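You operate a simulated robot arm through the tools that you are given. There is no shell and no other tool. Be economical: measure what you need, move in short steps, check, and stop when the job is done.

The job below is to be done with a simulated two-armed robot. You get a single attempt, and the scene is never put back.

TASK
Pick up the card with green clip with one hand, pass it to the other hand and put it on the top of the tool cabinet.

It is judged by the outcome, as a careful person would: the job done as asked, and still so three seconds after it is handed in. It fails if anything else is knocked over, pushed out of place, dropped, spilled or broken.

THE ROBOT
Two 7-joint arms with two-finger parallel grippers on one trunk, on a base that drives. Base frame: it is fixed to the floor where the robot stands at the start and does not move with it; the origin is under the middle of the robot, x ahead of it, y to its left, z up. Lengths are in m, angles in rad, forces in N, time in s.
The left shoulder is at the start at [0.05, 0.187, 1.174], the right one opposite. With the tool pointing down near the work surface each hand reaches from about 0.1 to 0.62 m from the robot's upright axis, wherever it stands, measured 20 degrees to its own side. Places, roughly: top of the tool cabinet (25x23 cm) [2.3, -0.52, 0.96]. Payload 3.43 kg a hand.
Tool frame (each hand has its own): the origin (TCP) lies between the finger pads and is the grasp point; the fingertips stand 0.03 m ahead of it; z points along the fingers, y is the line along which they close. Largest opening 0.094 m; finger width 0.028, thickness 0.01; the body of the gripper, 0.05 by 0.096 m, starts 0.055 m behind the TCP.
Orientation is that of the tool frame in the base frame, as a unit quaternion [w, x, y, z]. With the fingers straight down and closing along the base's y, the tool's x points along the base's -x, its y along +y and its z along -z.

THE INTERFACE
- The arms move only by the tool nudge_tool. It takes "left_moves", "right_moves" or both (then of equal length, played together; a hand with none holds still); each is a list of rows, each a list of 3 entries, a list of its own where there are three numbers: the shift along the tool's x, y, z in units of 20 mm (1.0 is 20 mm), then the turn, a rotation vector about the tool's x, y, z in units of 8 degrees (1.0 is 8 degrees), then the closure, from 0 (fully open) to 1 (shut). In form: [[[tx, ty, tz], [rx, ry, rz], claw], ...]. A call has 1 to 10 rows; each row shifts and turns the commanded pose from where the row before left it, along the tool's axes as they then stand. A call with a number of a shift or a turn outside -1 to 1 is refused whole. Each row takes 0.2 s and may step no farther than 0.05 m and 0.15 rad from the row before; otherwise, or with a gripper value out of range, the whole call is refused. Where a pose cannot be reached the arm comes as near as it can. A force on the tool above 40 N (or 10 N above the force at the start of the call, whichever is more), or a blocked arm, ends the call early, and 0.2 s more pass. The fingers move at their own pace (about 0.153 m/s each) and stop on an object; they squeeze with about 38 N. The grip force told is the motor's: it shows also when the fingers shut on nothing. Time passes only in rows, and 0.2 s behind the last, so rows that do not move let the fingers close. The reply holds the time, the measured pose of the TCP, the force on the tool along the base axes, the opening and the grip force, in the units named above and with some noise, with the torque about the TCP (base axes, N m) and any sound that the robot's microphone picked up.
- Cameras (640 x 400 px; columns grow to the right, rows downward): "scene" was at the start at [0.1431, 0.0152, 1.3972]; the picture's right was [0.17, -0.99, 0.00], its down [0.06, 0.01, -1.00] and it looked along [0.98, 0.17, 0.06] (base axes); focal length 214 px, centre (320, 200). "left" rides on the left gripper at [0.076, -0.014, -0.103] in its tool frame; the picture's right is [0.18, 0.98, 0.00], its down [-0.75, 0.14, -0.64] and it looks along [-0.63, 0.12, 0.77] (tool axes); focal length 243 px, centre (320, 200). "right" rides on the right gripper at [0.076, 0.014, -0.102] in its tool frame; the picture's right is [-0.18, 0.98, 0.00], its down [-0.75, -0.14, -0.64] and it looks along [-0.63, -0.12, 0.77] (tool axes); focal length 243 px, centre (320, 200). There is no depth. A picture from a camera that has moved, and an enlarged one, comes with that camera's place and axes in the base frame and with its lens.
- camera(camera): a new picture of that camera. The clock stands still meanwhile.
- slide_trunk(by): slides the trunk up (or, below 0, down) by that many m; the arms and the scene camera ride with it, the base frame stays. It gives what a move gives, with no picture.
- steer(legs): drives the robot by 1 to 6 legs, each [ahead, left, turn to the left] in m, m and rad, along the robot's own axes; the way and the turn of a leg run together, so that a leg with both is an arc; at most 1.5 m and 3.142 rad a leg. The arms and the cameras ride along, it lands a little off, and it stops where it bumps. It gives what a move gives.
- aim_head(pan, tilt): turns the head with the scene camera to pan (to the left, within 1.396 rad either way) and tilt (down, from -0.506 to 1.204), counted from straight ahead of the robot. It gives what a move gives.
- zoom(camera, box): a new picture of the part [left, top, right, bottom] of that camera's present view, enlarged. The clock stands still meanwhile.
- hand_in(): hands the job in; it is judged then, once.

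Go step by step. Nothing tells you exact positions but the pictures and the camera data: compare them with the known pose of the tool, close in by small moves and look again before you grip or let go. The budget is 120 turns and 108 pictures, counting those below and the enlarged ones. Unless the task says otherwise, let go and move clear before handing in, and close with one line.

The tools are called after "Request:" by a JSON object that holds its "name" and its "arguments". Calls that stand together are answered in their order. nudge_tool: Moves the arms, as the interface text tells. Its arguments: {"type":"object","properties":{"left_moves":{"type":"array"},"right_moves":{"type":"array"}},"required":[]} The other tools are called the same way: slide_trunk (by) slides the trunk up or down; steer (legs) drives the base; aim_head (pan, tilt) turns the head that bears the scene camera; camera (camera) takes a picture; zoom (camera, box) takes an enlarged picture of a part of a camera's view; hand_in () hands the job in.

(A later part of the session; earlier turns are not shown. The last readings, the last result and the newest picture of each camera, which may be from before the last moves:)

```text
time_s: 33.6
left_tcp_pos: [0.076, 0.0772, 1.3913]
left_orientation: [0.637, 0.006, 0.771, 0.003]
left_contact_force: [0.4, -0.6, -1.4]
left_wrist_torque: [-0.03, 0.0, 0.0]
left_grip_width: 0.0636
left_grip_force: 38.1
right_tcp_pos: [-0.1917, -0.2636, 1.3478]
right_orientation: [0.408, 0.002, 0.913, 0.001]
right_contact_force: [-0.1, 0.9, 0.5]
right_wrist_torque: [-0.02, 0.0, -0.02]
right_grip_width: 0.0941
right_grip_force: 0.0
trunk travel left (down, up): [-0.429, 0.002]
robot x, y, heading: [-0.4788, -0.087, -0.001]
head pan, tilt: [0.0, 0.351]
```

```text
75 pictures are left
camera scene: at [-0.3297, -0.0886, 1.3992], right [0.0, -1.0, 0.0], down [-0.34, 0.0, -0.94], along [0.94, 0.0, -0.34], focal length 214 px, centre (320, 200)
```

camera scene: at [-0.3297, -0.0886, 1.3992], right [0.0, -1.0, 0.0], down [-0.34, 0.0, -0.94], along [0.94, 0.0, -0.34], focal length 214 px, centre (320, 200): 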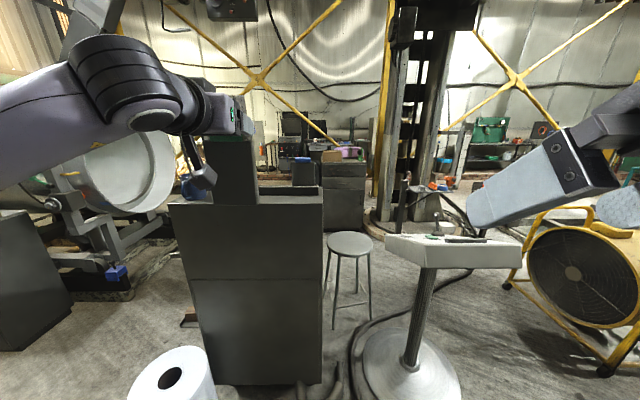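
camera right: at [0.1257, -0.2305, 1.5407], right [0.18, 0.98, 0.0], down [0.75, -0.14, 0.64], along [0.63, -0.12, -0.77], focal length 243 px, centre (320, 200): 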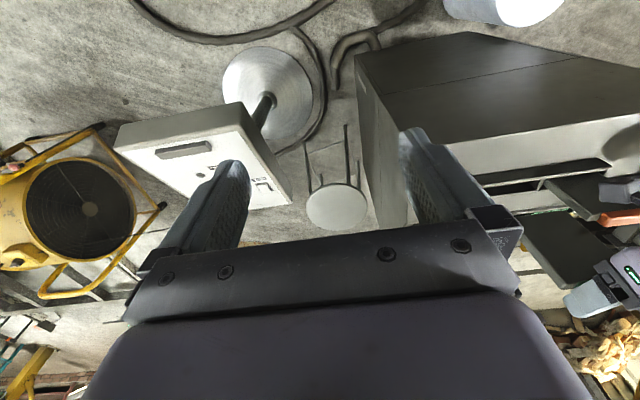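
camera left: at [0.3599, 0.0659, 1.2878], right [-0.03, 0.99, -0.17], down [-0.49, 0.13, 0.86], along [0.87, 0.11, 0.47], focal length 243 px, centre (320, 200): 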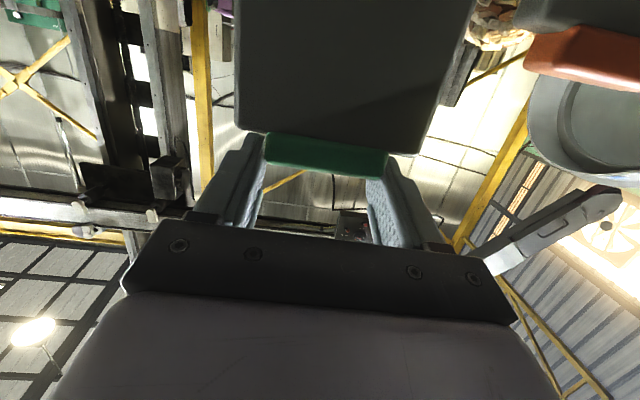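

Next I pitch the right hand to horizontal while bringing it forward, clear of the head.

Request:
{"name": "nudge_tool", "arguments": {"right_moves": [[[-0.667, 0, 0.745], [0, 0, 0], 0], [[-0.667, 0, 0.745], [0, 0, 0], 0], [[-0.667, 0, 0.745], [0, -1, 0], 0], [[-0.55, 0, 0.83], [0, -1, 0], 0], [[-0.43, 0, 0.9], [0, -1, 0], 0], [[-0.3, 0, 0.95], [0, -1, 0], 0], [[-0.17, 0, 0.98], [0, -1, 0], 0]]}}

Request:
{"name": "camera", "arguments": {"camera": "scene"}}

```text
time_s: 35.2
left_tcp_pos: [0.0771, 0.0772, 1.3911]
left_orientation: [0.636, 0.006, 0.772, 0.004]
left_contact_force: [0.5, 0.0, -1.5]
left_wrist_torque: [-0.01, 0.01, 0.02]
left_grip_width: 0.0636
left_grip_force: 37.5
right_tcp_pos: [-0.0528, -0.2631, 1.3487]
right_orientation: [0.696, 0.002, 0.718, 0.0]
right_contact_force: [-0.1, 0.5, 0.9]
right_wrist_torque: [0.04, -0.03, -0.03]
right_grip_width: 0.0941
right_grip_force: 0.1
trunk travel left (down, up): [-0.429, 0.002]
robot x, y, heading: [-0.481, -0.0884, -0.005]
head pan, tilt: [0.0, 0.351]
```

```text
74 pictures are left
camera scene: at [-0.3292, -0.0887, 1.3991], right [0.0, -1.0, 0.0], down [-0.34, 0.0, -0.94], along [0.94, 0.0, -0.34], focal length 214 px, centre (320, 200)
```

scene: 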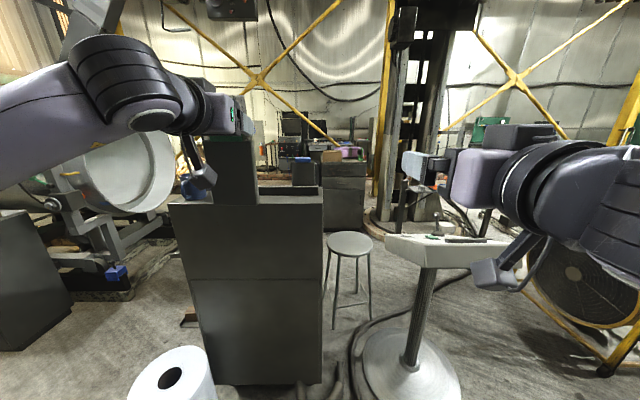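

I yaw the right hand leftwards in steps while approaching the card's right edge.

Request:
{"name": "nudge_tool", "arguments": {"right_moves": [[[0.2, 0.83, 0.54], [-1, 0, 0], 0], [[0.2, 0.75, 0.65], [-1, 0, 0], 0], [[0.2, 0.65, 0.75], [-1, 0, 0], 0], [[0.2, 0.54, 0.83], [-1, 0, 0], 0], [[0.2, 0.42, 0.9], [-1, 0, 0], 0], [[0.2, 0.29, 0.95], [-1, 0, 0], 0]]}}

Request:
{"name": "camera", "arguments": {"camera": "scene"}}

Request:
{"name": "camera", "arguments": {"camera": "right"}}

```text
time_s: 36.6
left_tcp_pos: [0.0766, 0.0774, 1.3912]
left_orientation: [0.635, 0.006, 0.772, 0.003]
left_contact_force: [0.2, 0.6, -2.0]
left_wrist_torque: [0.02, -0.04, 0.0]
left_grip_width: 0.0637
left_grip_force: 38.6
right_tcp_pos: [0.0138, -0.1656, 1.3219]
right_orientation: [0.635, -0.281, 0.657, 0.294]
right_contact_force: [-0.7, 1.2, 0.5]
right_wrist_torque: [-0.01, -0.01, 0.0]
right_grip_width: 0.0939
right_grip_force: 0.1
trunk travel left (down, up): [-0.429, 0.002]
robot x, y, heading: [-0.4833, -0.0879, -0.006]
head pan, tilt: [0.0, 0.351]
```

```text
73 pictures are left
camera scene: at [-0.3292, -0.0883, 1.3991], right [0.0, -1.0, 0.0], down [-0.34, 0.0, -0.94], along [0.94, 0.0, -0.34], focal length 214 px, centre (320, 200)
```

scene: 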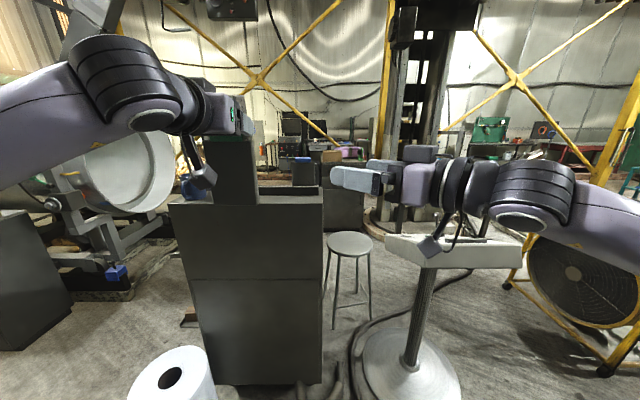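

```text
72 pictures are left
camera right: at [-0.0691, -0.2315, 1.248], right [-0.72, 0.66, 0.21], down [-0.3, -0.57, 0.76], along [0.62, 0.49, 0.61], focal length 243 px, centre (320, 200)
```

right: 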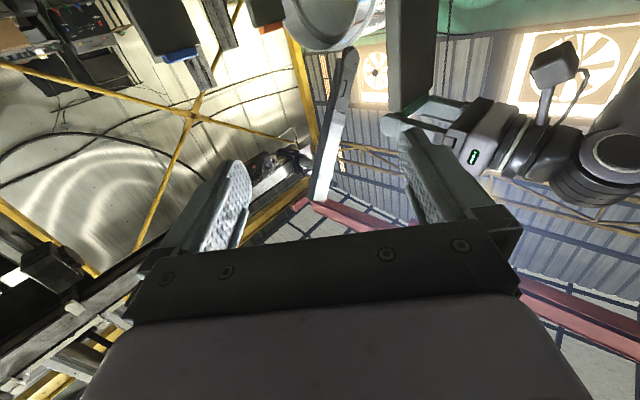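

Working well. I finish the yaw to 90° while closing to just short of the card edge.

Request:
{"name": "nudge_tool", "arguments": {"right_moves": [[[0.17, 0.195, 0.99], [-1, 0, 0], 0], [[0.17, 0.053, 0.99], [-1, 0, 0], 0], [[0.17, -0.09, 0.99], [-1, 0, 0], 0], [[0.17, -0.23, 0.98], [-1, 0, 0], 0], [[0.17, -0.37, 0.96], [-1, 0, 0], 0], [[0.17, -0.5, 0.9], [-0.25, 0, 0], 0]]}}

Request:
{"name": "camera", "arguments": {"camera": "scene"}}

Request:
{"name": "camera", "arguments": {"camera": "right"}}

```text
time_s: 38.0
left_tcp_pos: [0.0762, 0.0784, 1.3921]
left_orientation: [0.636, 0.007, 0.772, 0.002]
left_contact_force: [0.7, -0.5, -1.2]
left_wrist_torque: [0.0, 0.02, 0.0]
left_grip_width: 0.0635
left_grip_force: 37.7
right_tcp_pos: [0.0764, -0.0522, 1.3061]
right_orientation: [0.531, -0.453, 0.522, 0.491]
right_contact_force: [0.3, -0.6, 0.2]
right_wrist_torque: [0.0, -0.01, -0.02]
right_grip_width: 0.0942
right_grip_force: 0.2
right hand out of reach, approached as far as the arm can: row 2, 3
trunk travel left (down, up): [-0.429, 0.002]
robot x, y, heading: [-0.4798, -0.0887, -0.004]
head pan, tilt: [0.0, 0.351]
```

```text
71 pictures are left
camera scene: at [-0.3293, -0.0881, 1.3991], right [0.0, -1.0, 0.0], down [-0.34, 0.0, -0.94], along [0.94, 0.0, -0.34], focal length 214 px, centre (320, 200)
```

scene: 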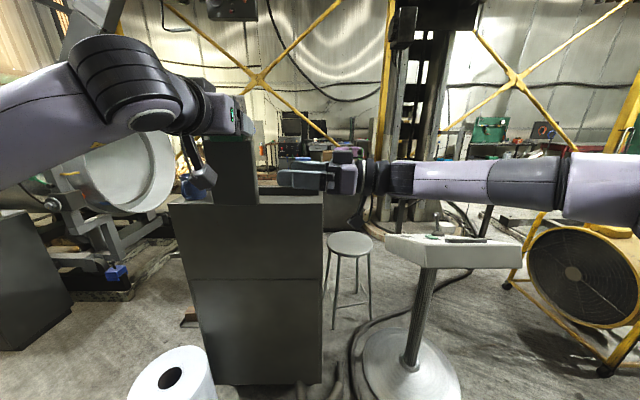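

```text
70 pictures are left
camera right: at [0.0487, -0.1491, 1.2264], right [-0.97, 0.1, 0.22], down [0.09, -0.69, 0.72], along [0.22, 0.72, 0.66], focal length 243 px, centre (320, 200)
```

right: 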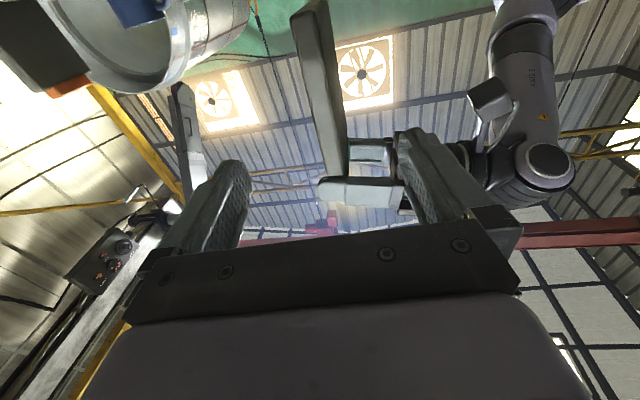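

The card edge (x≈0.077, y≈0.032) sits between the open right fingers. I trim the yaw and advance.

Request:
{"name": "nudge_tool", "arguments": {"right_moves": [[[0, 0, 0], [-0.75, 0, 0.2], 0], [[0.1, 0, 1], [0, 0, 0], 0], [[0.1, 0, 1], [0, 0, 0], 0], [[0.1, 0, 1], [0, 0, 0], 0]]}}

Request:
{"name": "camera", "arguments": {"camera": "right"}}

Request:
{"name": "zoom", "arguments": {"camera": "scene", "box": [150, 70, 390, 220]}}

```text
time_s: 39.0
left_tcp_pos: [0.0747, 0.0779, 1.3913]
left_orientation: [0.637, 0.006, 0.771, 0.003]
left_contact_force: [0.6, 0.1, -1.9]
left_wrist_torque: [0.01, 0.01, -0.02]
left_grip_width: 0.0634
left_grip_force: 38.1
right_tcp_pos: [0.0741, 0.0073, 1.3031]
right_orientation: [0.5, -0.472, 0.503, 0.524]
right_contact_force: [-0.3, -0.7, -0.7]
right_wrist_torque: [0.0, 0.03, 0.0]
right_grip_width: 0.0939
right_grip_force: 0.0
trunk travel left (down, up): [-0.429, 0.002]
robot x, y, heading: [-0.4767, -0.0877, -0.003]
head pan, tilt: [0.0, 0.351]
```

```text
69 pictures are left
camera right: at [0.0552, -0.0912, 1.2228], right [-0.97, -0.01, 0.24], down [0.18, -0.68, 0.71], along [0.16, 0.73, 0.66], focal length 243 px, centre (320, 200)
```

right: 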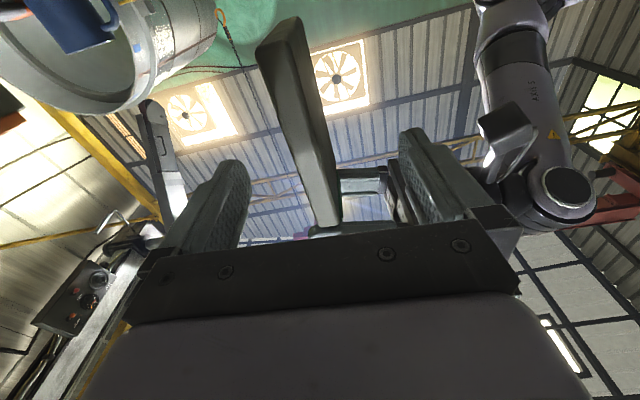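

```text
2.67 times, centred on (270, 145) of scene
camera zoom: at [-0.3296, -0.088, 1.3991], right [0.0, -1.0, 0.0], down [-0.34, 0.0, -0.94], along [0.94, 0.0, -0.34], focal length 572 px, centre (453, 347)
```

zoom: 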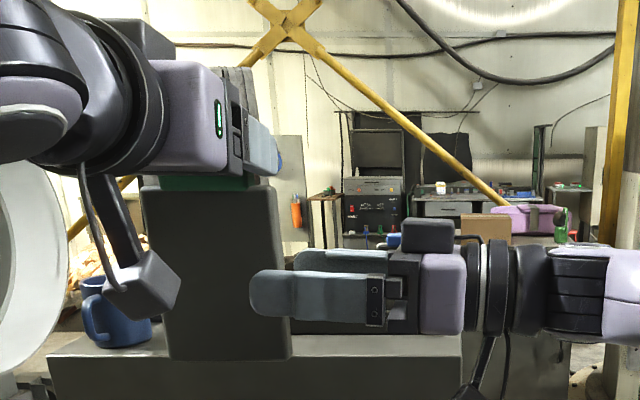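

The fingers straddle the card. I advance 4 cm more and grip gently.

Request:
{"name": "nudge_tool", "arguments": {"right_moves": [[[0.1, 0, 1], [0, 0, 0], 0], [[0.1, 0, 1], [0, 0, 0], 0], [[0, 0, 0], [0, 0, 0], 0.4], [[0, 0, 0], [0, 0, 0], 0.7], [[0, 0, 0], [0, 0, 0], 1], [[0, 0, 0], [0, 0, 0], 1], [[0, 0, 0], [0, 0, 0], 1]]}}

Request:
{"name": "camera", "arguments": {"camera": "right"}}

Request:
{"name": "zoom", "arguments": {"camera": "scene", "box": [150, 70, 390, 220]}}

```text
time_s: 40.6
left_tcp_pos: [0.0749, 0.078, 1.3922]
left_orientation: [0.636, 0.007, 0.771, 0.002]
left_contact_force: [-11.3, 1.0, 1.2]
left_wrist_torque: [0.05, 1.13, -0.2]
left_grip_width: 0.0634
left_grip_force: 38.4
right_tcp_pos: [0.0758, 0.0462, 1.3022]
right_orientation: [0.5, -0.471, 0.503, 0.525]
right_contact_force: [12.2, -0.8, -1.6]
right_wrist_torque: [-0.03, -0.11, -0.16]
right_grip_width: 0.022
right_grip_force: 38.5
trunk travel left (down, up): [-0.429, 0.002]
robot x, y, heading: [-0.4798, -0.0869, -0.002]
head pan, tilt: [0.0, 0.351]
```

```text
67 pictures are left
camera right: at [0.0568, -0.0527, 1.2213], right [-0.97, 0.0, 0.24], down [0.18, -0.68, 0.71], along [0.16, 0.73, 0.66], focal length 243 px, centre (320, 200)
```

right: 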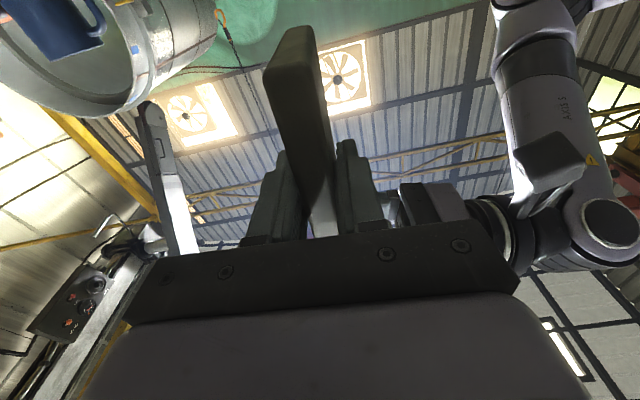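

```text
2.67 times, centred on (270, 145) of scene
camera zoom: at [-0.3296, -0.0885, 1.3991], right [0.0, -1.0, 0.0], down [-0.34, 0.0, -0.94], along [0.94, 0.0, -0.34], focal length 572 px, centre (453, 347)
```

zoom: 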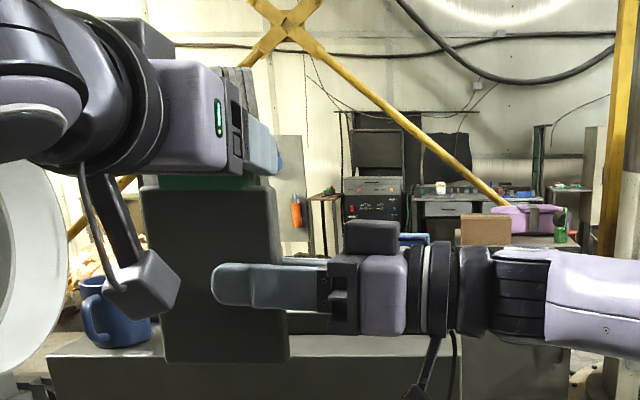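

The right hand holds the card (2.2 cm thick). Now I open the left hand and withdraw it straight back.

Request:
{"name": "nudge_tool", "arguments": {"left_moves": [[[0, 0, 0], [0, 0, 0], 0.2], [[0, 0, 0], [0, 0, 0], 0], [[0, 0, 0], [0, 0, 0], 0], [[-0.3, 0, -0.5], [0, 0, 0], 0], [[-0.3, 0, -1], [0, 0, 0], 0], [[0, 0, -1], [0, 0, 0], 0]]}}

Request:
{"name": "camera", "arguments": {"camera": "scene"}}

Request:
{"name": "camera", "arguments": {"camera": "left"}}

```text
time_s: 42.0
left_tcp_pos: [0.0288, 0.0782, 1.4133]
left_orientation: [0.635, 0.006, 0.772, 0.004]
left_contact_force: [-0.5, -0.7, 0.5]
left_wrist_torque: [0.01, 0.03, 0.02]
left_grip_width: 0.0939
left_grip_force: 0.1
right_tcp_pos: [0.0746, 0.0457, 1.3017]
right_orientation: [0.5, -0.472, 0.502, 0.524]
right_contact_force: [-0.4, 0.0, -0.3]
right_wrist_torque: [-0.04, -0.02, 0.02]
right_grip_width: 0.0219
right_grip_force: 38.3
trunk travel left (down, up): [-0.429, 0.002]
robot x, y, heading: [-0.4819, -0.0865, -0.002]
head pan, tilt: [0.0, 0.351]
```

```text
65 pictures are left
camera scene: at [-0.3299, -0.0885, 1.3992], right [0.0, -1.0, 0.0], down [-0.34, 0.0, -0.94], along [0.94, 0.0, -0.34], focal length 214 px, centre (320, 200)
```

scene: 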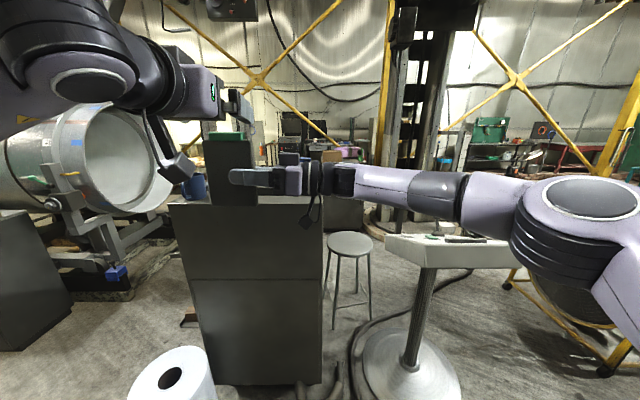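

```text
64 pictures are left
camera left: at [-0.0861, 0.0644, 1.3588], right [-0.03, 0.99, -0.17], down [-0.49, 0.13, 0.86], along [0.87, 0.11, 0.47], focal length 243 px, centre (320, 200)
```

left: 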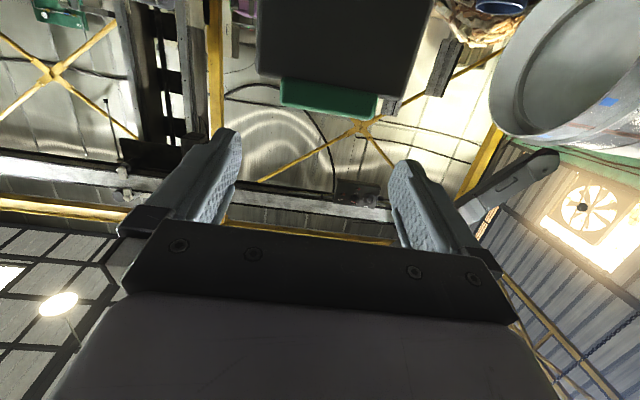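

Handover done. I tuck the left hand aside, then drive sideways to line up with the free lane right of the console.

Request:
{"name": "nudge_tool", "arguments": {"left_moves": [[[0, 1, -1], [0, 0, 0], 0], [[0, 1, -1], [0, 0, 0], 0], [[0, 1, -0.5], [0, 0, 0], 0], [[0, 1, 0], [0, 0, 0], 0], [[0, 1, 0], [0, 0, 0], 0]]}}

Request:
{"name": "steer", "arguments": {"legs": [[0, -0.6, 0]]}}

Request:
{"name": "aim_head", "arguments": {"pan": -0.3, "tilt": 0.5}}

Request:
{"name": "camera", "arguments": {"camera": "scene"}}

```text
time_s: 43.2
left_tcp_pos: [-0.0198, 0.178, 1.4228]
left_orientation: [0.636, 0.007, 0.772, 0.003]
left_contact_force: [-0.7, 0.6, -0.3]
left_wrist_torque: [0.02, 0.02, -0.01]
left_grip_width: 0.0942
left_grip_force: 0.1
right_tcp_pos: [0.0759, 0.0464, 1.3028]
right_orientation: [0.5, -0.471, 0.502, 0.525]
right_contact_force: [-0.6, -0.1, 0.0]
right_wrist_torque: [-0.05, 0.02, -0.01]
right_grip_width: 0.0221
right_grip_force: 37.8
trunk travel left (down, up): [-0.429, 0.002]
robot x, y, heading: [-0.4799, -0.0873, -0.006]
head pan, tilt: [0.0, 0.351]
```

```text
time_s: 48.8
left_tcp_pos: [-0.0211, -0.4139, 1.424]
left_orientation: [0.636, 0.006, 0.771, 0.003]
left_contact_force: [0.6, 1.0, 0.0]
left_wrist_torque: [0.02, -0.02, -0.01]
left_grip_width: 0.0941
left_grip_force: 0.0
right_tcp_pos: [0.0727, -0.5444, 1.3022]
right_orientation: [0.499, -0.472, 0.501, 0.526]
right_contact_force: [0.9, -0.6, 0.1]
right_wrist_torque: [-0.06, 0.0, -0.02]
right_grip_width: 0.0218
right_grip_force: 38.3
trunk travel left (down, up): [-0.429, 0.002]
robot x, y, heading: [-0.4799, -0.6783, 0.001]
head pan, tilt: [0.0, 0.351]
```

```text
time_s: 49.6
left_tcp_pos: [-0.0213, -0.4126, 1.4239]
left_orientation: [0.637, 0.005, 0.771, 0.004]
left_contact_force: [1.0, -0.6, 0.0]
left_wrist_torque: [0.02, 0.02, 0.01]
left_grip_width: 0.094
left_grip_force: 0.1
right_tcp_pos: [0.072, -0.5428, 1.3026]
right_orientation: [0.499, -0.473, 0.501, 0.526]
right_contact_force: [0.1, 0.9, -0.2]
right_wrist_torque: [-0.05, -0.01, 0.02]
right_grip_width: 0.0222
right_grip_force: 37.7
trunk travel left (down, up): [-0.429, 0.002]
robot x, y, heading: [-0.4832, -0.68, -0.002]
head pan, tilt: [-0.3, 0.499]
```

```text
63 pictures are left
camera scene: at [-0.3372, -0.7066, 1.3855], right [-0.3, -0.96, 0.0], down [-0.46, 0.14, -0.88], along [0.84, -0.26, -0.48], focal length 214 px, centre (320, 200)
```

scene: 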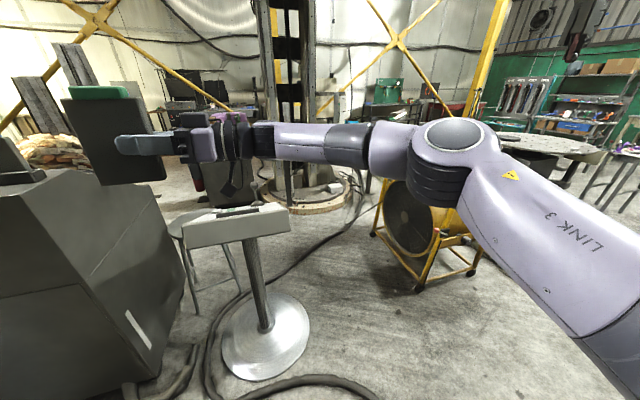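

Lane at y≈-1.32 lies between console (y>-0.9) and fan (y<-1.75). I shift sideways and drive forward.

Request:
{"name": "steer", "arguments": {"legs": [[0, -0.65, 0], [0.7, 0, 0]]}}

Request:
{"name": "aim_head", "arguments": {"pan": 0.2, "tilt": 0.5}}

Request:
{"name": "camera", "arguments": {"camera": "scene"}}

```text
time_s: 59.2
left_tcp_pos: [0.6851, -1.0521, 1.4229]
left_orientation: [0.635, 0.003, 0.772, 0.006]
left_contact_force: [0.1, 0.0, -0.3]
left_wrist_torque: [0.0, 0.02, -0.01]
left_grip_width: 0.0942
left_grip_force: 0.1
right_tcp_pos: [0.7806, -1.1821, 1.3013]
right_orientation: [0.498, -0.473, 0.501, 0.526]
right_contact_force: [-1.2, -0.6, -1.3]
right_wrist_torque: [-0.06, 0.0, 0.0]
right_grip_width: 0.0217
right_grip_force: 38.2
trunk travel left (down, up): [-0.429, 0.002]
robot x, y, heading: [0.2237, -1.3204, 0.003]
head pan, tilt: [-0.3, 0.499]
```

```text
time_s: 60.1
left_tcp_pos: [0.6857, -1.05, 1.4234]
left_orientation: [0.636, 0.004, 0.771, 0.005]
left_contact_force: [-0.2, 0.5, 0.1]
left_wrist_torque: [0.01, -0.01, 0.01]
left_grip_width: 0.0939
left_grip_force: 0.0
right_tcp_pos: [0.7811, -1.1827, 1.3022]
right_orientation: [0.498, -0.473, 0.501, 0.526]
right_contact_force: [-0.1, 0.8, -0.3]
right_wrist_torque: [-0.03, 0.01, -0.01]
right_grip_width: 0.0216
right_grip_force: 37.7
trunk travel left (down, up): [-0.429, 0.002]
robot x, y, heading: [0.2281, -1.3182, -0.002]
head pan, tilt: [0.201, 0.499]
```

```text
62 pictures are left
camera scene: at [0.3728, -1.3009, 1.3854], right [0.2, -0.98, 0.0], down [-0.47, -0.1, -0.88], along [0.86, 0.18, -0.48], focal length 214 px, centre (320, 200)
```

scene: 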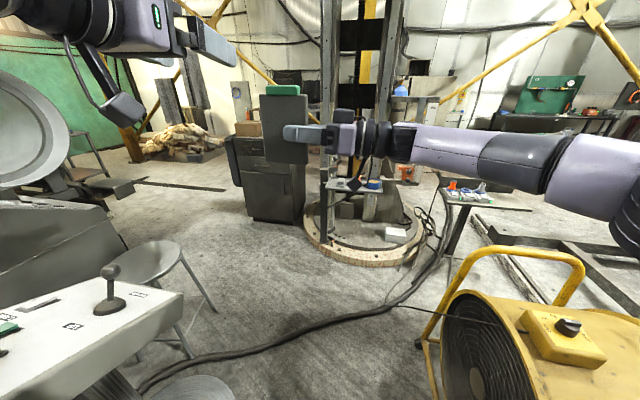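

Clear lane ahead, with the cabinet front at x≈2.2, y −0.65…−0.1. I go forward then diagonally left between stool and post.

Request:
{"name": "steer", "arguments": {"legs": [[0.52, 0.04, 0], [0.68, 0.33, 0]]}}

Request:
{"name": "camera", "arguments": {"camera": "scene"}}

```text
time_s: 66.9
left_tcp_pos: [1.8865, -0.6766, 1.4228]
left_orientation: [0.636, 0.0, 0.771, 0.008]
left_contact_force: [-0.4, 0.2, -0.1]
left_wrist_torque: [-0.02, -0.02, 0.01]
left_grip_width: 0.094
left_grip_force: 0.1
right_tcp_pos: [1.9833, -0.8073, 1.3027]
right_orientation: [0.496, -0.476, 0.499, 0.528]
right_contact_force: [0.2, -0.2, -0.7]
right_wrist_torque: [-0.04, -0.01, 0.02]
right_grip_width: 0.0218
right_grip_force: 37.8
trunk travel left (down, up): [-0.429, 0.002]
robot x, y, heading: [1.4299, -0.9468, 0.012]
head pan, tilt: [0.201, 0.499]
```

```text
61 pictures are left
camera scene: at [1.5756, -0.9294, 1.3854], right [0.21, -0.98, 0.0], down [-0.47, -0.1, -0.88], along [0.86, 0.18, -0.48], focal length 214 px, centre (320, 200)
```

scene: 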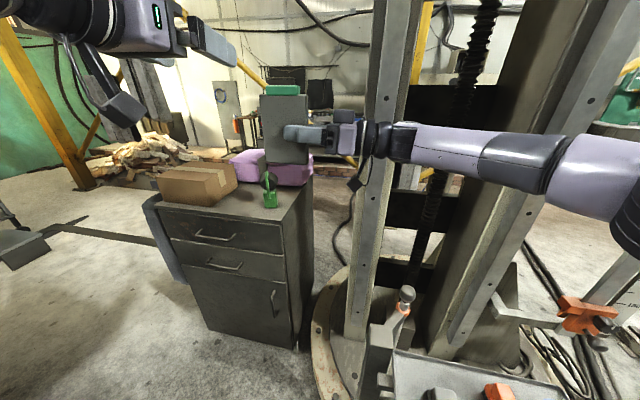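

I'm near the cabinet; I zoom in on its top to find the free area.

Request:
{"name": "zoom", "arguments": {"camera": "scene", "box": [140, 130, 332, 250]}}

Request:
{"name": "camera", "arguments": {"camera": "left"}}

Request:
{"name": "camera", "arguments": {"camera": "right"}}

```text
3.33 times, centred on (236, 190) of scene
camera zoom: at [1.5756, -0.9294, 1.3854], right [0.21, -0.98, 0.0], down [-0.47, -0.1, -0.88], along [0.86, 0.18, -0.48], focal length 715 px, centre (600, 233)
```

zoom: 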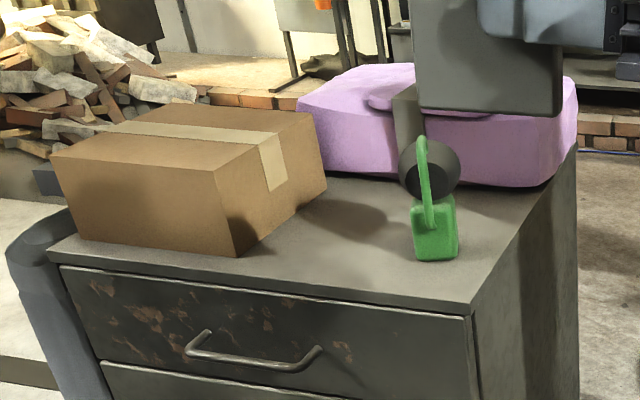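

```text
59 pictures are left
camera left: at [1.772, -0.6928, 1.3688], right [-0.04, 0.98, -0.17], down [-0.49, 0.13, 0.86], along [0.87, 0.12, 0.47], focal length 243 px, centre (320, 200)
```

left: 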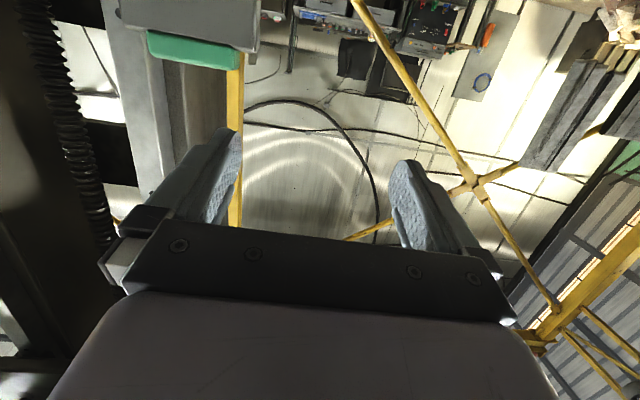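

```text
58 pictures are left
camera right: at [1.965, -0.9059, 1.2214], right [-0.97, -0.02, 0.24], down [0.19, -0.68, 0.71], along [0.15, 0.74, 0.66], focal length 243 px, centre (320, 200)
```

right: 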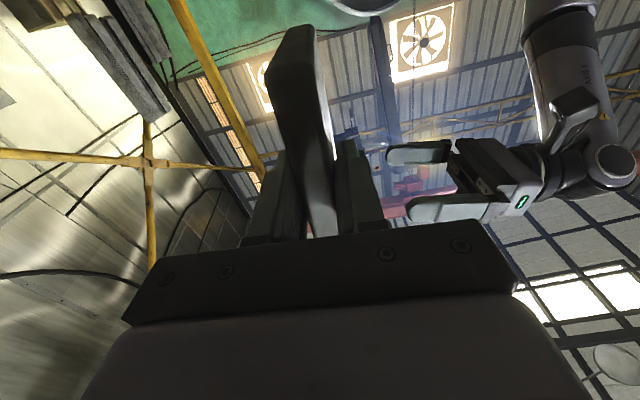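

Free area on the cabinet top is about x 2.17–2.43, y −0.38…−0.565 between box and green item. I move in front of it.

Request:
{"name": "steer", "arguments": {"legs": [[0.05, 0.59, -0.012]]}}

Request:
{"name": "aim_head", "arguments": {"pan": -0.2, "tilt": 0.6}}

Request:
{"name": "camera", "arguments": {"camera": "scene"}}

```text
time_s: 71.3
left_tcp_pos: [1.9264, -0.1898, 1.4229]
left_orientation: [0.636, 0.003, 0.771, 0.005]
left_contact_force: [0.2, 0.6, -0.5]
left_wrist_torque: [0.0, -0.01, 0.0]
left_grip_width: 0.0942
left_grip_force: 0.1
right_tcp_pos: [2.022, -0.32, 1.3016]
right_orientation: [0.498, -0.473, 0.502, 0.525]
right_contact_force: [0.0, 0.5, 0.1]
right_wrist_torque: [-0.04, -0.01, 0.03]
right_grip_width: 0.0217
right_grip_force: 37.6
trunk travel left (down, up): [-0.429, 0.002]
robot x, y, heading: [1.4666, -0.4573, 0.002]
head pan, tilt: [0.201, 0.499]
stopped in leg 1: the robot was blocked; the commanded pose is now the measured one
```

```text
time_s: 72.2
left_tcp_pos: [1.9258, -0.1904, 1.4233]
left_orientation: [0.636, 0.004, 0.771, 0.005]
left_contact_force: [0.6, 0.5, -0.6]
left_wrist_torque: [-0.02, -0.01, 0.0]
left_grip_width: 0.0939
left_grip_force: 0.0
right_tcp_pos: [2.0222, -0.3214, 1.3018]
right_orientation: [0.499, -0.474, 0.501, 0.526]
right_contact_force: [0.6, -0.4, 0.9]
right_wrist_torque: [-0.03, -0.01, 0.0]
right_grip_width: 0.0218
right_grip_force: 37.9
trunk travel left (down, up): [-0.429, 0.002]
robot x, y, heading: [1.4675, -0.4608, 0.007]
head pan, tilt: [-0.201, 0.6]
```

```text
57 pictures are left
camera scene: at [1.6119, -0.476, 1.3764], right [-0.19, -0.98, 0.0], down [-0.55, 0.11, -0.83], along [0.81, -0.16, -0.56], focal length 214 px, centre (320, 200)
```

scene: 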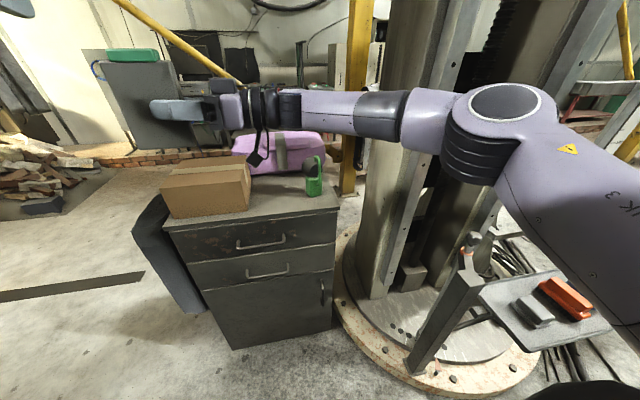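

The drive was blocked at about 0.49 m. I look left and down to see what is there.

Request:
{"name": "aim_head", "arguments": {"pan": 1.39, "tilt": 0.9}}

Request:
{"name": "camera", "arguments": {"camera": "scene"}}

```text
time_s: 73.8
left_tcp_pos: [1.9265, -0.1899, 1.4247]
left_orientation: [0.636, 0.004, 0.772, 0.005]
left_contact_force: [-0.6, -0.2, 0.2]
left_wrist_torque: [-0.05, -0.01, 0.0]
left_grip_width: 0.0942
left_grip_force: 0.0
right_tcp_pos: [2.0236, -0.3208, 1.3029]
right_orientation: [0.498, -0.474, 0.5, 0.526]
right_contact_force: [0.1, 0.2, -0.9]
right_wrist_torque: [-0.04, 0.04, -0.06]
right_grip_width: 0.0218
right_grip_force: 37.7
trunk travel left (down, up): [-0.429, 0.002]
robot x, y, heading: [1.4687, -0.4631, 0.002]
head pan, tilt: [1.389, 0.901]
```

```text
56 pictures are left
camera scene: at [1.5386, -0.3845, 1.3516], right [0.98, -0.18, 0.0], down [-0.14, -0.77, -0.62], along [0.11, 0.61, -0.78], focal length 214 px, centre (320, 200)
```

scene: 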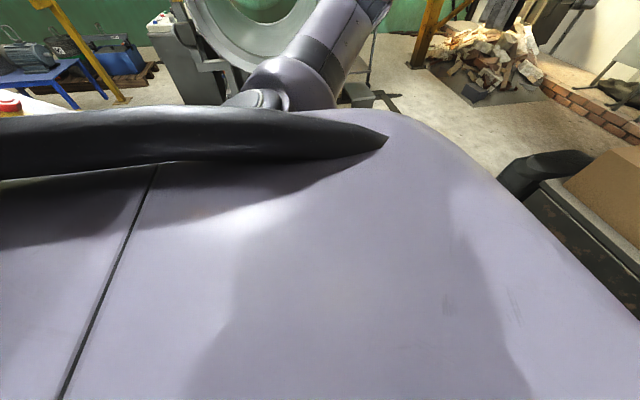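

Nothing visible, perhaps the stool behind or an elbow. I don't need more left travel; I ease right a touch and go forward 0.12 m, then look again.

Request:
{"name": "steer", "arguments": {"legs": [[0, -0.02, 0], [0.12, 0, 0]]}}

Request:
{"name": "aim_head", "arguments": {"pan": 0.0, "tilt": 0.6}}

Request:
{"name": "camera", "arguments": {"camera": "scene"}}

```text
time_s: 75.5
left_tcp_pos: [2.0445, -0.2093, 1.4232]
left_orientation: [0.636, 0.003, 0.771, 0.006]
left_contact_force: [0.1, -0.3, -0.1]
left_wrist_torque: [-0.01, 0.04, -0.02]
left_grip_width: 0.094
left_grip_force: 0.0
right_tcp_pos: [2.1417, -0.3401, 1.3006]
right_orientation: [0.498, -0.473, 0.501, 0.526]
right_contact_force: [0.9, -0.1, -1.7]
right_wrist_torque: [-0.05, -0.01, 0.01]
right_grip_width: 0.0216
right_grip_force: 38.0
trunk travel left (down, up): [-0.429, 0.002]
robot x, y, heading: [1.5836, -0.4814, 0.004]
head pan, tilt: [1.389, 0.901]
```

```text
time_s: 77.1
left_tcp_pos: [2.0442, -0.209, 1.4243]
left_orientation: [0.637, 0.005, 0.771, 0.004]
left_contact_force: [0.8, -0.2, -0.3]
left_wrist_torque: [-0.04, 0.04, -0.02]
left_grip_width: 0.0942
left_grip_force: 0.1
right_tcp_pos: [2.1405, -0.3397, 1.3021]
right_orientation: [0.497, -0.474, 0.499, 0.528]
right_contact_force: [0.3, -0.3, -0.2]
right_wrist_torque: [-0.02, 0.04, 0.01]
right_grip_width: 0.0219
right_grip_force: 38.1
trunk travel left (down, up): [-0.429, 0.002]
robot x, y, heading: [1.5834, -0.4799, 0.004]
head pan, tilt: [0.0, 0.6]
```

```text
55 pictures are left
camera scene: at [1.7316, -0.4775, 1.3763], right [0.01, -1.0, 0.0], down [-0.57, 0.0, -0.82], along [0.82, 0.01, -0.57], focal length 214 px, centre (320, 200)
```

scene: 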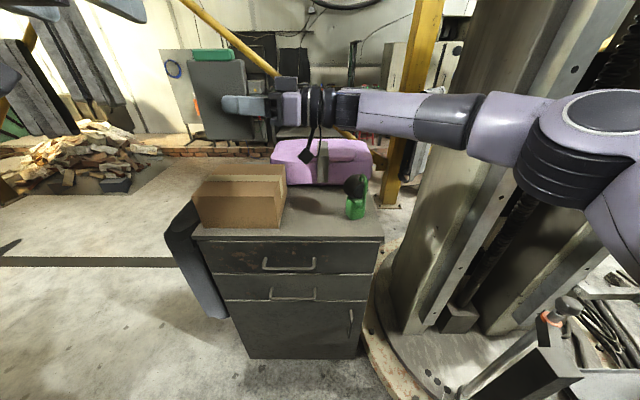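

Free slot measured: y −0.36…−0.55, x 2.15–2.43. I now turn the right hand back to point forward, lowering slightly.

Request:
{"name": "nudge_tool", "arguments": {"right_moves": [[[0.3, 0, -0.55], [1, 0, 0], 1], [[0.3, -0.08, -0.54], [1, 0, 0], 1], [[0.3, -0.15, -0.53], [1, 0, 0], 1], [[0.3, -0.22, -0.5], [1, 0, 0], 1], [[0.3, -0.29, -0.47], [1, 0, 0], 1], [[0.3, -0.35, -0.42], [1, 0, 0], 1]]}}

Request:
{"name": "nudge_tool", "arguments": {"right_moves": [[[0.3, -0.41, -0.37], [1, 0, 0], 1], [[0.3, -0.46, -0.31], [1, 0, 0], 1], [[0.3, -0.49, -0.24], [1, 0, 0], 1], [[0.3, -0.52, -0.17], [1, 0, 0], 1], [[0, 0, 0], [1, 0, 0], 1]]}}

Request:
{"name": "camera", "arguments": {"camera": "scene"}}

```text
time_s: 78.5
left_tcp_pos: [2.0448, -0.209, 1.4238]
left_orientation: [0.636, 0.003, 0.772, 0.006]
left_contact_force: [-0.3, 0.1, 0.2]
left_wrist_torque: [0.02, 0.02, -0.02]
left_grip_width: 0.0941
left_grip_force: 0.0
right_tcp_pos: [2.1361, -0.4044, 1.263]
right_orientation: [0.648, -0.229, 0.671, 0.277]
right_contact_force: [-0.4, -0.3, -0.8]
right_wrist_torque: [-0.01, 0.0, -0.01]
right_grip_width: 0.022
right_grip_force: 38.5
trunk travel left (down, up): [-0.429, 0.002]
robot x, y, heading: [1.5898, -0.4791, 0.001]
head pan, tilt: [0.0, 0.6]
```

```text
time_s: 79.7
left_tcp_pos: [2.0439, -0.2083, 1.424]
left_orientation: [0.637, 0.003, 0.771, 0.005]
left_contact_force: [0.3, 0.7, -0.3]
left_wrist_torque: [-0.02, 0.01, -0.03]
left_grip_width: 0.0942
left_grip_force: 0.0
right_tcp_pos: [2.1684, -0.559, 1.2705]
right_orientation: [0.685, -0.045, 0.723, 0.074]
right_contact_force: [0.0, 0.2, -2.0]
right_wrist_torque: [-0.02, 0.03, 0.01]
right_grip_width: 0.022
right_grip_force: 38.2
right hand out of reach, approached as far as the arm can: row 1, 2, 3, 4
trunk travel left (down, up): [-0.429, 0.002]
robot x, y, heading: [1.5868, -0.4785, 0.006]
head pan, tilt: [0.0, 0.6]
```

```text
54 pictures are left
camera scene: at [1.7313, -0.4769, 1.3763], right [0.01, -1.0, 0.0], down [-0.56, 0.0, -0.83], along [0.83, 0.0, -0.56], focal length 214 px, centre (320, 200)
```

scene: 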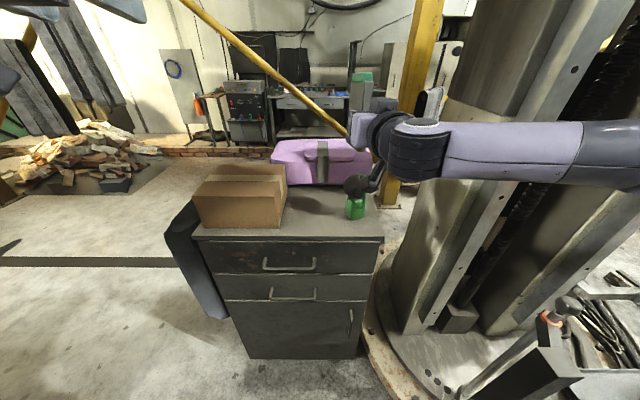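

Now I roll the hand 90° so the card lies flat, with its camera to the right side.

Request:
{"name": "nudge_tool", "arguments": {"right_moves": [[[0, 0, 0], [0, 0, -1], 1], [[0, 0, 0], [0, 0, -1], 1], [[0, 0, 0], [0, 0, -1], 1], [[0, 0, 0], [0, 0, -1], 1], [[0, 0, 0], [0, 0, -1], 1], [[0, 0, 0], [0, 0, -1], 1], [[0, 0, 0], [0, 0, -1], 1], [[0, 0, 0], [0, 0, -1], 1], [[0, 0, 0], [0, 0, -1], 1], [[0, 0, 0], [0, 0, -1], 1]]}}

Request:
{"name": "camera", "arguments": {"camera": "scene"}}

Request:
{"name": "camera", "arguments": {"camera": "right"}}

```text
time_s: 81.9
left_tcp_pos: [2.0441, -0.2092, 1.4237]
left_orientation: [0.636, 0.003, 0.771, 0.006]
left_contact_force: [-0.8, 0.5, 0.2]
left_wrist_torque: [-0.01, -0.01, -0.04]
left_grip_width: 0.0941
left_grip_force: 0.0
right_tcp_pos: [2.1684, -0.5586, 1.2711]
right_orientation: [0.572, -0.501, 0.523, -0.384]
right_contact_force: [0.0, -0.7, -1.0]
right_wrist_torque: [-0.01, 0.05, 0.0]
right_grip_width: 0.022
right_grip_force: 38.1
trunk travel left (down, up): [-0.429, 0.002]
robot x, y, heading: [1.5859, -0.4822, 0.007]
head pan, tilt: [0.0, 0.6]
```

```text
53 pictures are left
camera scene: at [1.7315, -0.4776, 1.3764], right [0.01, -1.0, 0.0], down [-0.56, 0.0, -0.83], along [0.83, 0.0, -0.56], focal length 214 px, centre (320, 200)
```

scene: 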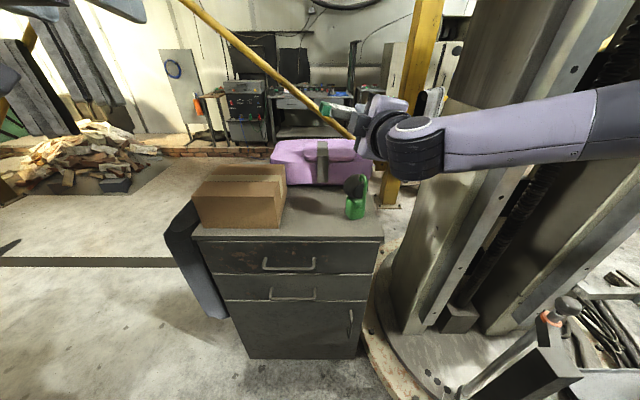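

```text
52 pictures are left
camera right: at [2.0784, -0.6464, 1.2453], right [-0.11, 0.38, -0.92], down [-0.74, 0.59, 0.33], along [0.67, 0.71, 0.21], focal length 243 px, centre (320, 200)
```

right: 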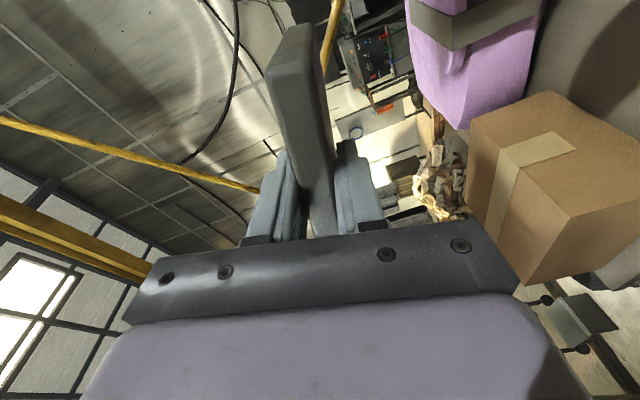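

I correct the orientation to a flat card pitched ~25° nose-down and shift toward y≈−0.465.

Request:
{"name": "nudge_tool", "arguments": {"right_moves": [[[-0.95, 0.2, 0.17], [-0.52, 0.3, -0.25], 1], [[-0.97, 0.15, 0.13], [-0.52, 0.3, -0.25], 1], [[-0.98, 0.1, 0.08], [-0.52, 0.3, -0.25], 1], [[-0.98, 0.05, 0.04], [-0.52, 0.3, -0.25], 1], [[-0.8, 0, 0], [-0.52, 0.3, -0.25], 1]]}}

Request:
{"name": "camera", "arguments": {"camera": "scene"}}

```text
time_s: 83.1
left_tcp_pos: [2.0423, -0.2075, 1.4238]
left_orientation: [0.637, 0.002, 0.771, 0.005]
left_contact_force: [-0.7, 0.4, 0.2]
left_wrist_torque: [-0.02, 0.01, -0.06]
left_grip_width: 0.0942
left_grip_force: 0.1
right_tcp_pos: [2.1653, -0.4605, 1.2743]
right_orientation: [-0.381, 0.596, -0.595, 0.382]
right_contact_force: [-0.4, 0.0, -1.7]
right_wrist_torque: [0.04, 0.02, -0.03]
right_grip_width: 0.0219
right_grip_force: 38.1
trunk travel left (down, up): [-0.429, 0.002]
robot x, y, heading: [1.5883, -0.4802, 0.0]
head pan, tilt: [0.0, 0.6]
```

```text
51 pictures are left
camera scene: at [1.7295, -0.4752, 1.3766], right [0.01, -1.0, 0.0], down [-0.56, -0.01, -0.83], along [0.83, 0.0, -0.56], focal length 214 px, centre (320, 200)
```

scene: 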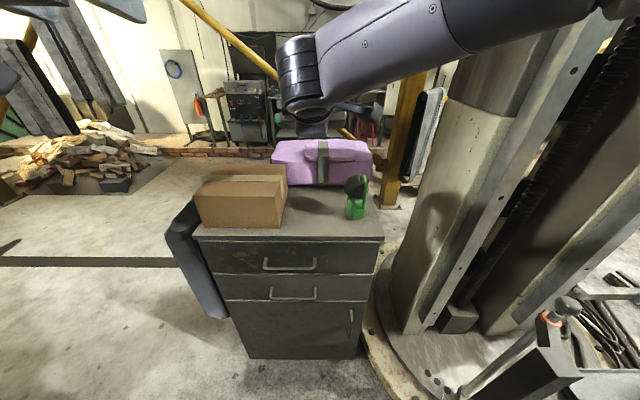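

Orientation is as wanted. I tuck the left hand back a bit, and drive forward 0.075 m.

Request:
{"name": "nudge_tool", "arguments": {"left_moves": [[[0, 1, -0.7], [0, 0, 0], 0], [[0, 1, -0.7], [0, 0, 0], 0], [[0, 1, -0.7], [0, 0, 0], 0], [[0, 0.5, -0.7], [0, 0, 0], 0]]}}

Request:
{"name": "steer", "arguments": {"legs": [[0.075, 0, 0]]}}

Request:
{"name": "slide_trunk", "arguments": {"by": -0.1}}

Request:
{"name": "aim_head", "arguments": {"pan": 0.1, "tilt": 0.8}}

Request:
{"name": "camera", "arguments": {"camera": "scene"}}

Request:
{"name": "camera", "arguments": {"camera": "right"}}

```text
time_s: 84.1
left_tcp_pos: [1.988, -0.1399, 1.4339]
left_orientation: [0.636, 0.003, 0.771, 0.006]
left_contact_force: [0.1, -0.2, -0.8]
left_wrist_torque: [-0.03, -0.01, 0.0]
left_grip_width: 0.094
left_grip_force: 0.1
right_tcp_pos: [2.1664, -0.4642, 1.2729]
right_orientation: [0.38, -0.596, 0.597, -0.381]
right_contact_force: [-0.3, -0.8, -0.5]
right_wrist_torque: [-0.02, 0.07, -0.01]
right_grip_width: 0.0219
right_grip_force: 37.4
trunk travel left (down, up): [-0.429, 0.002]
robot x, y, heading: [1.5871, -0.4789, 0.006]
head pan, tilt: [0.0, 0.6]
```

```text
time_s: 85.1
left_tcp_pos: [2.0633, -0.1396, 1.434]
left_orientation: [0.636, 0.003, 0.771, 0.006]
left_contact_force: [0.0, -0.7, 0.1]
left_wrist_torque: [0.02, 0.0, 0.0]
left_grip_width: 0.0943
left_grip_force: 0.0
right_tcp_pos: [2.2426, -0.4642, 1.272]
right_orientation: [0.38, -0.595, 0.596, -0.381]
right_contact_force: [-0.2, 1.0, -1.5]
right_wrist_torque: [0.0, 0.03, -0.04]
right_grip_width: 0.0219
right_grip_force: 37.9
trunk travel left (down, up): [-0.429, 0.002]
robot x, y, heading: [1.6601, -0.4772, 0.006]
head pan, tilt: [0.0, 0.6]
```

```text
time_s: 86.4
left_tcp_pos: [2.0632, -0.1392, 1.3334]
left_orientation: [0.636, 0.004, 0.771, 0.005]
left_contact_force: [-0.3, 0.3, -0.2]
left_wrist_torque: [0.03, -0.01, 0.02]
left_grip_width: 0.094
left_grip_force: 0.0
right_tcp_pos: [2.2419, -0.4642, 1.1722]
right_orientation: [0.38, -0.595, 0.597, -0.381]
right_contact_force: [0.3, 0.5, -1.2]
right_wrist_torque: [-0.04, -0.01, 0.02]
right_grip_width: 0.0218
right_grip_force: 37.4
trunk travel left (down, up): [-0.329, 0.102]
robot x, y, heading: [1.6626, -0.4797, 0.002]
head pan, tilt: [0.0, 0.6]
```

```text
time_s: 87.2
left_tcp_pos: [2.0622, -0.1398, 1.3342]
left_orientation: [0.636, 0.003, 0.772, 0.006]
left_contact_force: [0.7, 0.4, -0.6]
left_wrist_torque: [-0.02, 0.01, 0.02]
left_grip_width: 0.0938
left_grip_force: 0.0
right_tcp_pos: [2.2414, -0.4633, 1.1719]
right_orientation: [0.38, -0.596, 0.596, -0.381]
right_contact_force: [-1.1, 0.1, -1.7]
right_wrist_torque: [-0.01, 0.07, 0.0]
right_grip_width: 0.0218
right_grip_force: 38.4
trunk travel left (down, up): [-0.329, 0.102]
robot x, y, heading: [1.6627, -0.4776, 0.003]
head pan, tilt: [0.099, 0.799]
```

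```text
50 pictures are left
camera scene: at [1.798, -0.4693, 1.2595], right [0.1, -0.99, 0.0], down [-0.71, -0.07, -0.7], along [0.69, 0.07, -0.72], focal length 214 px, centre (320, 200)
```

scene: 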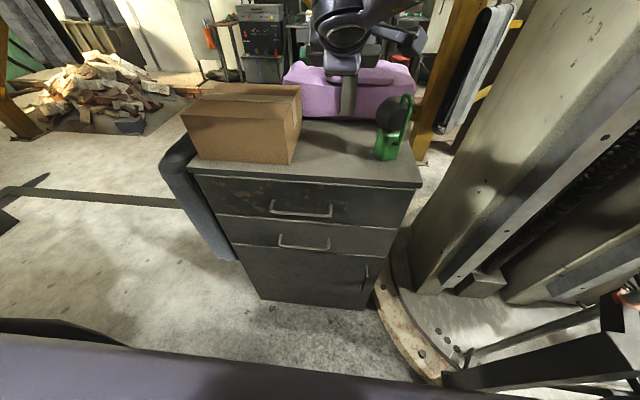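

```text
49 pictures are left
camera right: at [2.1425, -0.5402, 1.2027], right [-0.41, 0.19, -0.89], down [-0.52, 0.75, 0.4], along [0.75, 0.63, -0.21], focal length 243 px, centre (320, 200)
```

right: 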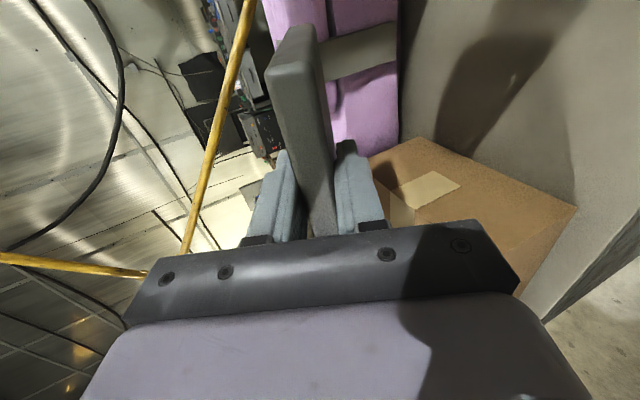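

Clearances on both sides are about 2 cm with TCP y≈−0.466. I lower the trunk further and check.

Request:
{"name": "nudge_tool", "arguments": {"right_moves": [[[0.15, 0, 0], [0, 0, 0], 1]]}}

Request:
{"name": "slide_trunk", "arguments": {"by": -0.11}}

Request:
{"name": "camera", "arguments": {"camera": "scene"}}

Request:
{"name": "camera", "arguments": {"camera": "right"}}

```text
time_s: 87.6
left_tcp_pos: [2.0628, -0.1397, 1.3344]
left_orientation: [0.636, 0.004, 0.771, 0.005]
left_contact_force: [-0.1, -0.9, -0.1]
left_wrist_torque: [0.02, 0.0, 0.02]
left_grip_width: 0.0941
left_grip_force: 0.1
right_tcp_pos: [2.2414, -0.4669, 1.1727]
right_orientation: [0.381, -0.595, 0.596, -0.381]
right_contact_force: [-0.2, -0.1, -1.2]
right_wrist_torque: [-0.01, 0.02, 0.01]
right_grip_width: 0.0218
right_grip_force: 37.4
trunk travel left (down, up): [-0.329, 0.102]
robot x, y, heading: [1.6595, -0.4801, 0.001]
head pan, tilt: [0.099, 0.799]
```

```text
time_s: 89.0
left_tcp_pos: [2.0622, -0.14, 1.2238]
left_orientation: [0.636, 0.004, 0.772, 0.005]
left_contact_force: [-0.9, -0.4, -0.8]
left_wrist_torque: [-0.03, -0.01, 0.0]
left_grip_width: 0.094
left_grip_force: 0.0
right_tcp_pos: [2.2419, -0.4668, 1.0635]
right_orientation: [0.38, -0.596, 0.596, -0.381]
right_contact_force: [0.2, 0.9, -0.5]
right_wrist_torque: [0.0, 0.03, 0.01]
right_grip_width: 0.0215
right_grip_force: 38.2
trunk travel left (down, up): [-0.219, 0.212]
robot x, y, heading: [1.6638, -0.4793, 0.005]
head pan, tilt: [0.099, 0.799]
```

```text
48 pictures are left
camera scene: at [1.7979, -0.4693, 1.1495], right [0.1, -0.99, 0.0], down [-0.71, -0.08, -0.7], along [0.69, 0.07, -0.72], focal length 214 px, centre (320, 200)
```

scene: 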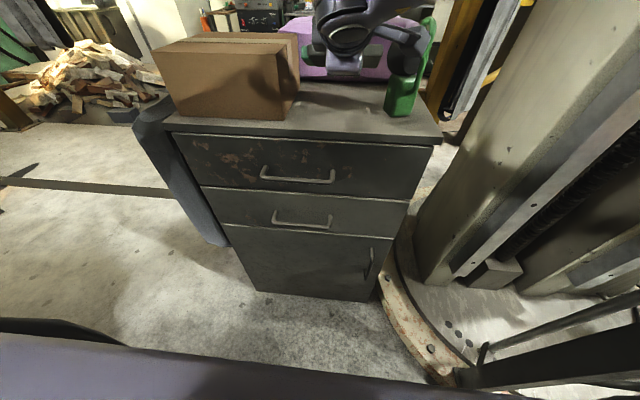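

```text
47 pictures are left
camera right: at [2.1424, -0.5431, 1.0926], right [-0.41, 0.19, -0.89], down [-0.52, 0.75, 0.4], along [0.75, 0.63, -0.21], focal length 243 px, centre (320, 200)
```

right: 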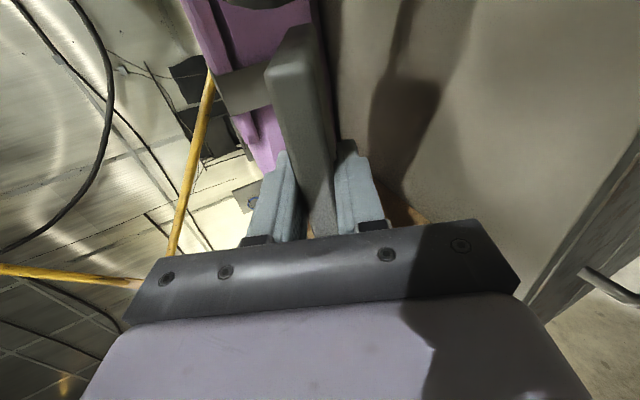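

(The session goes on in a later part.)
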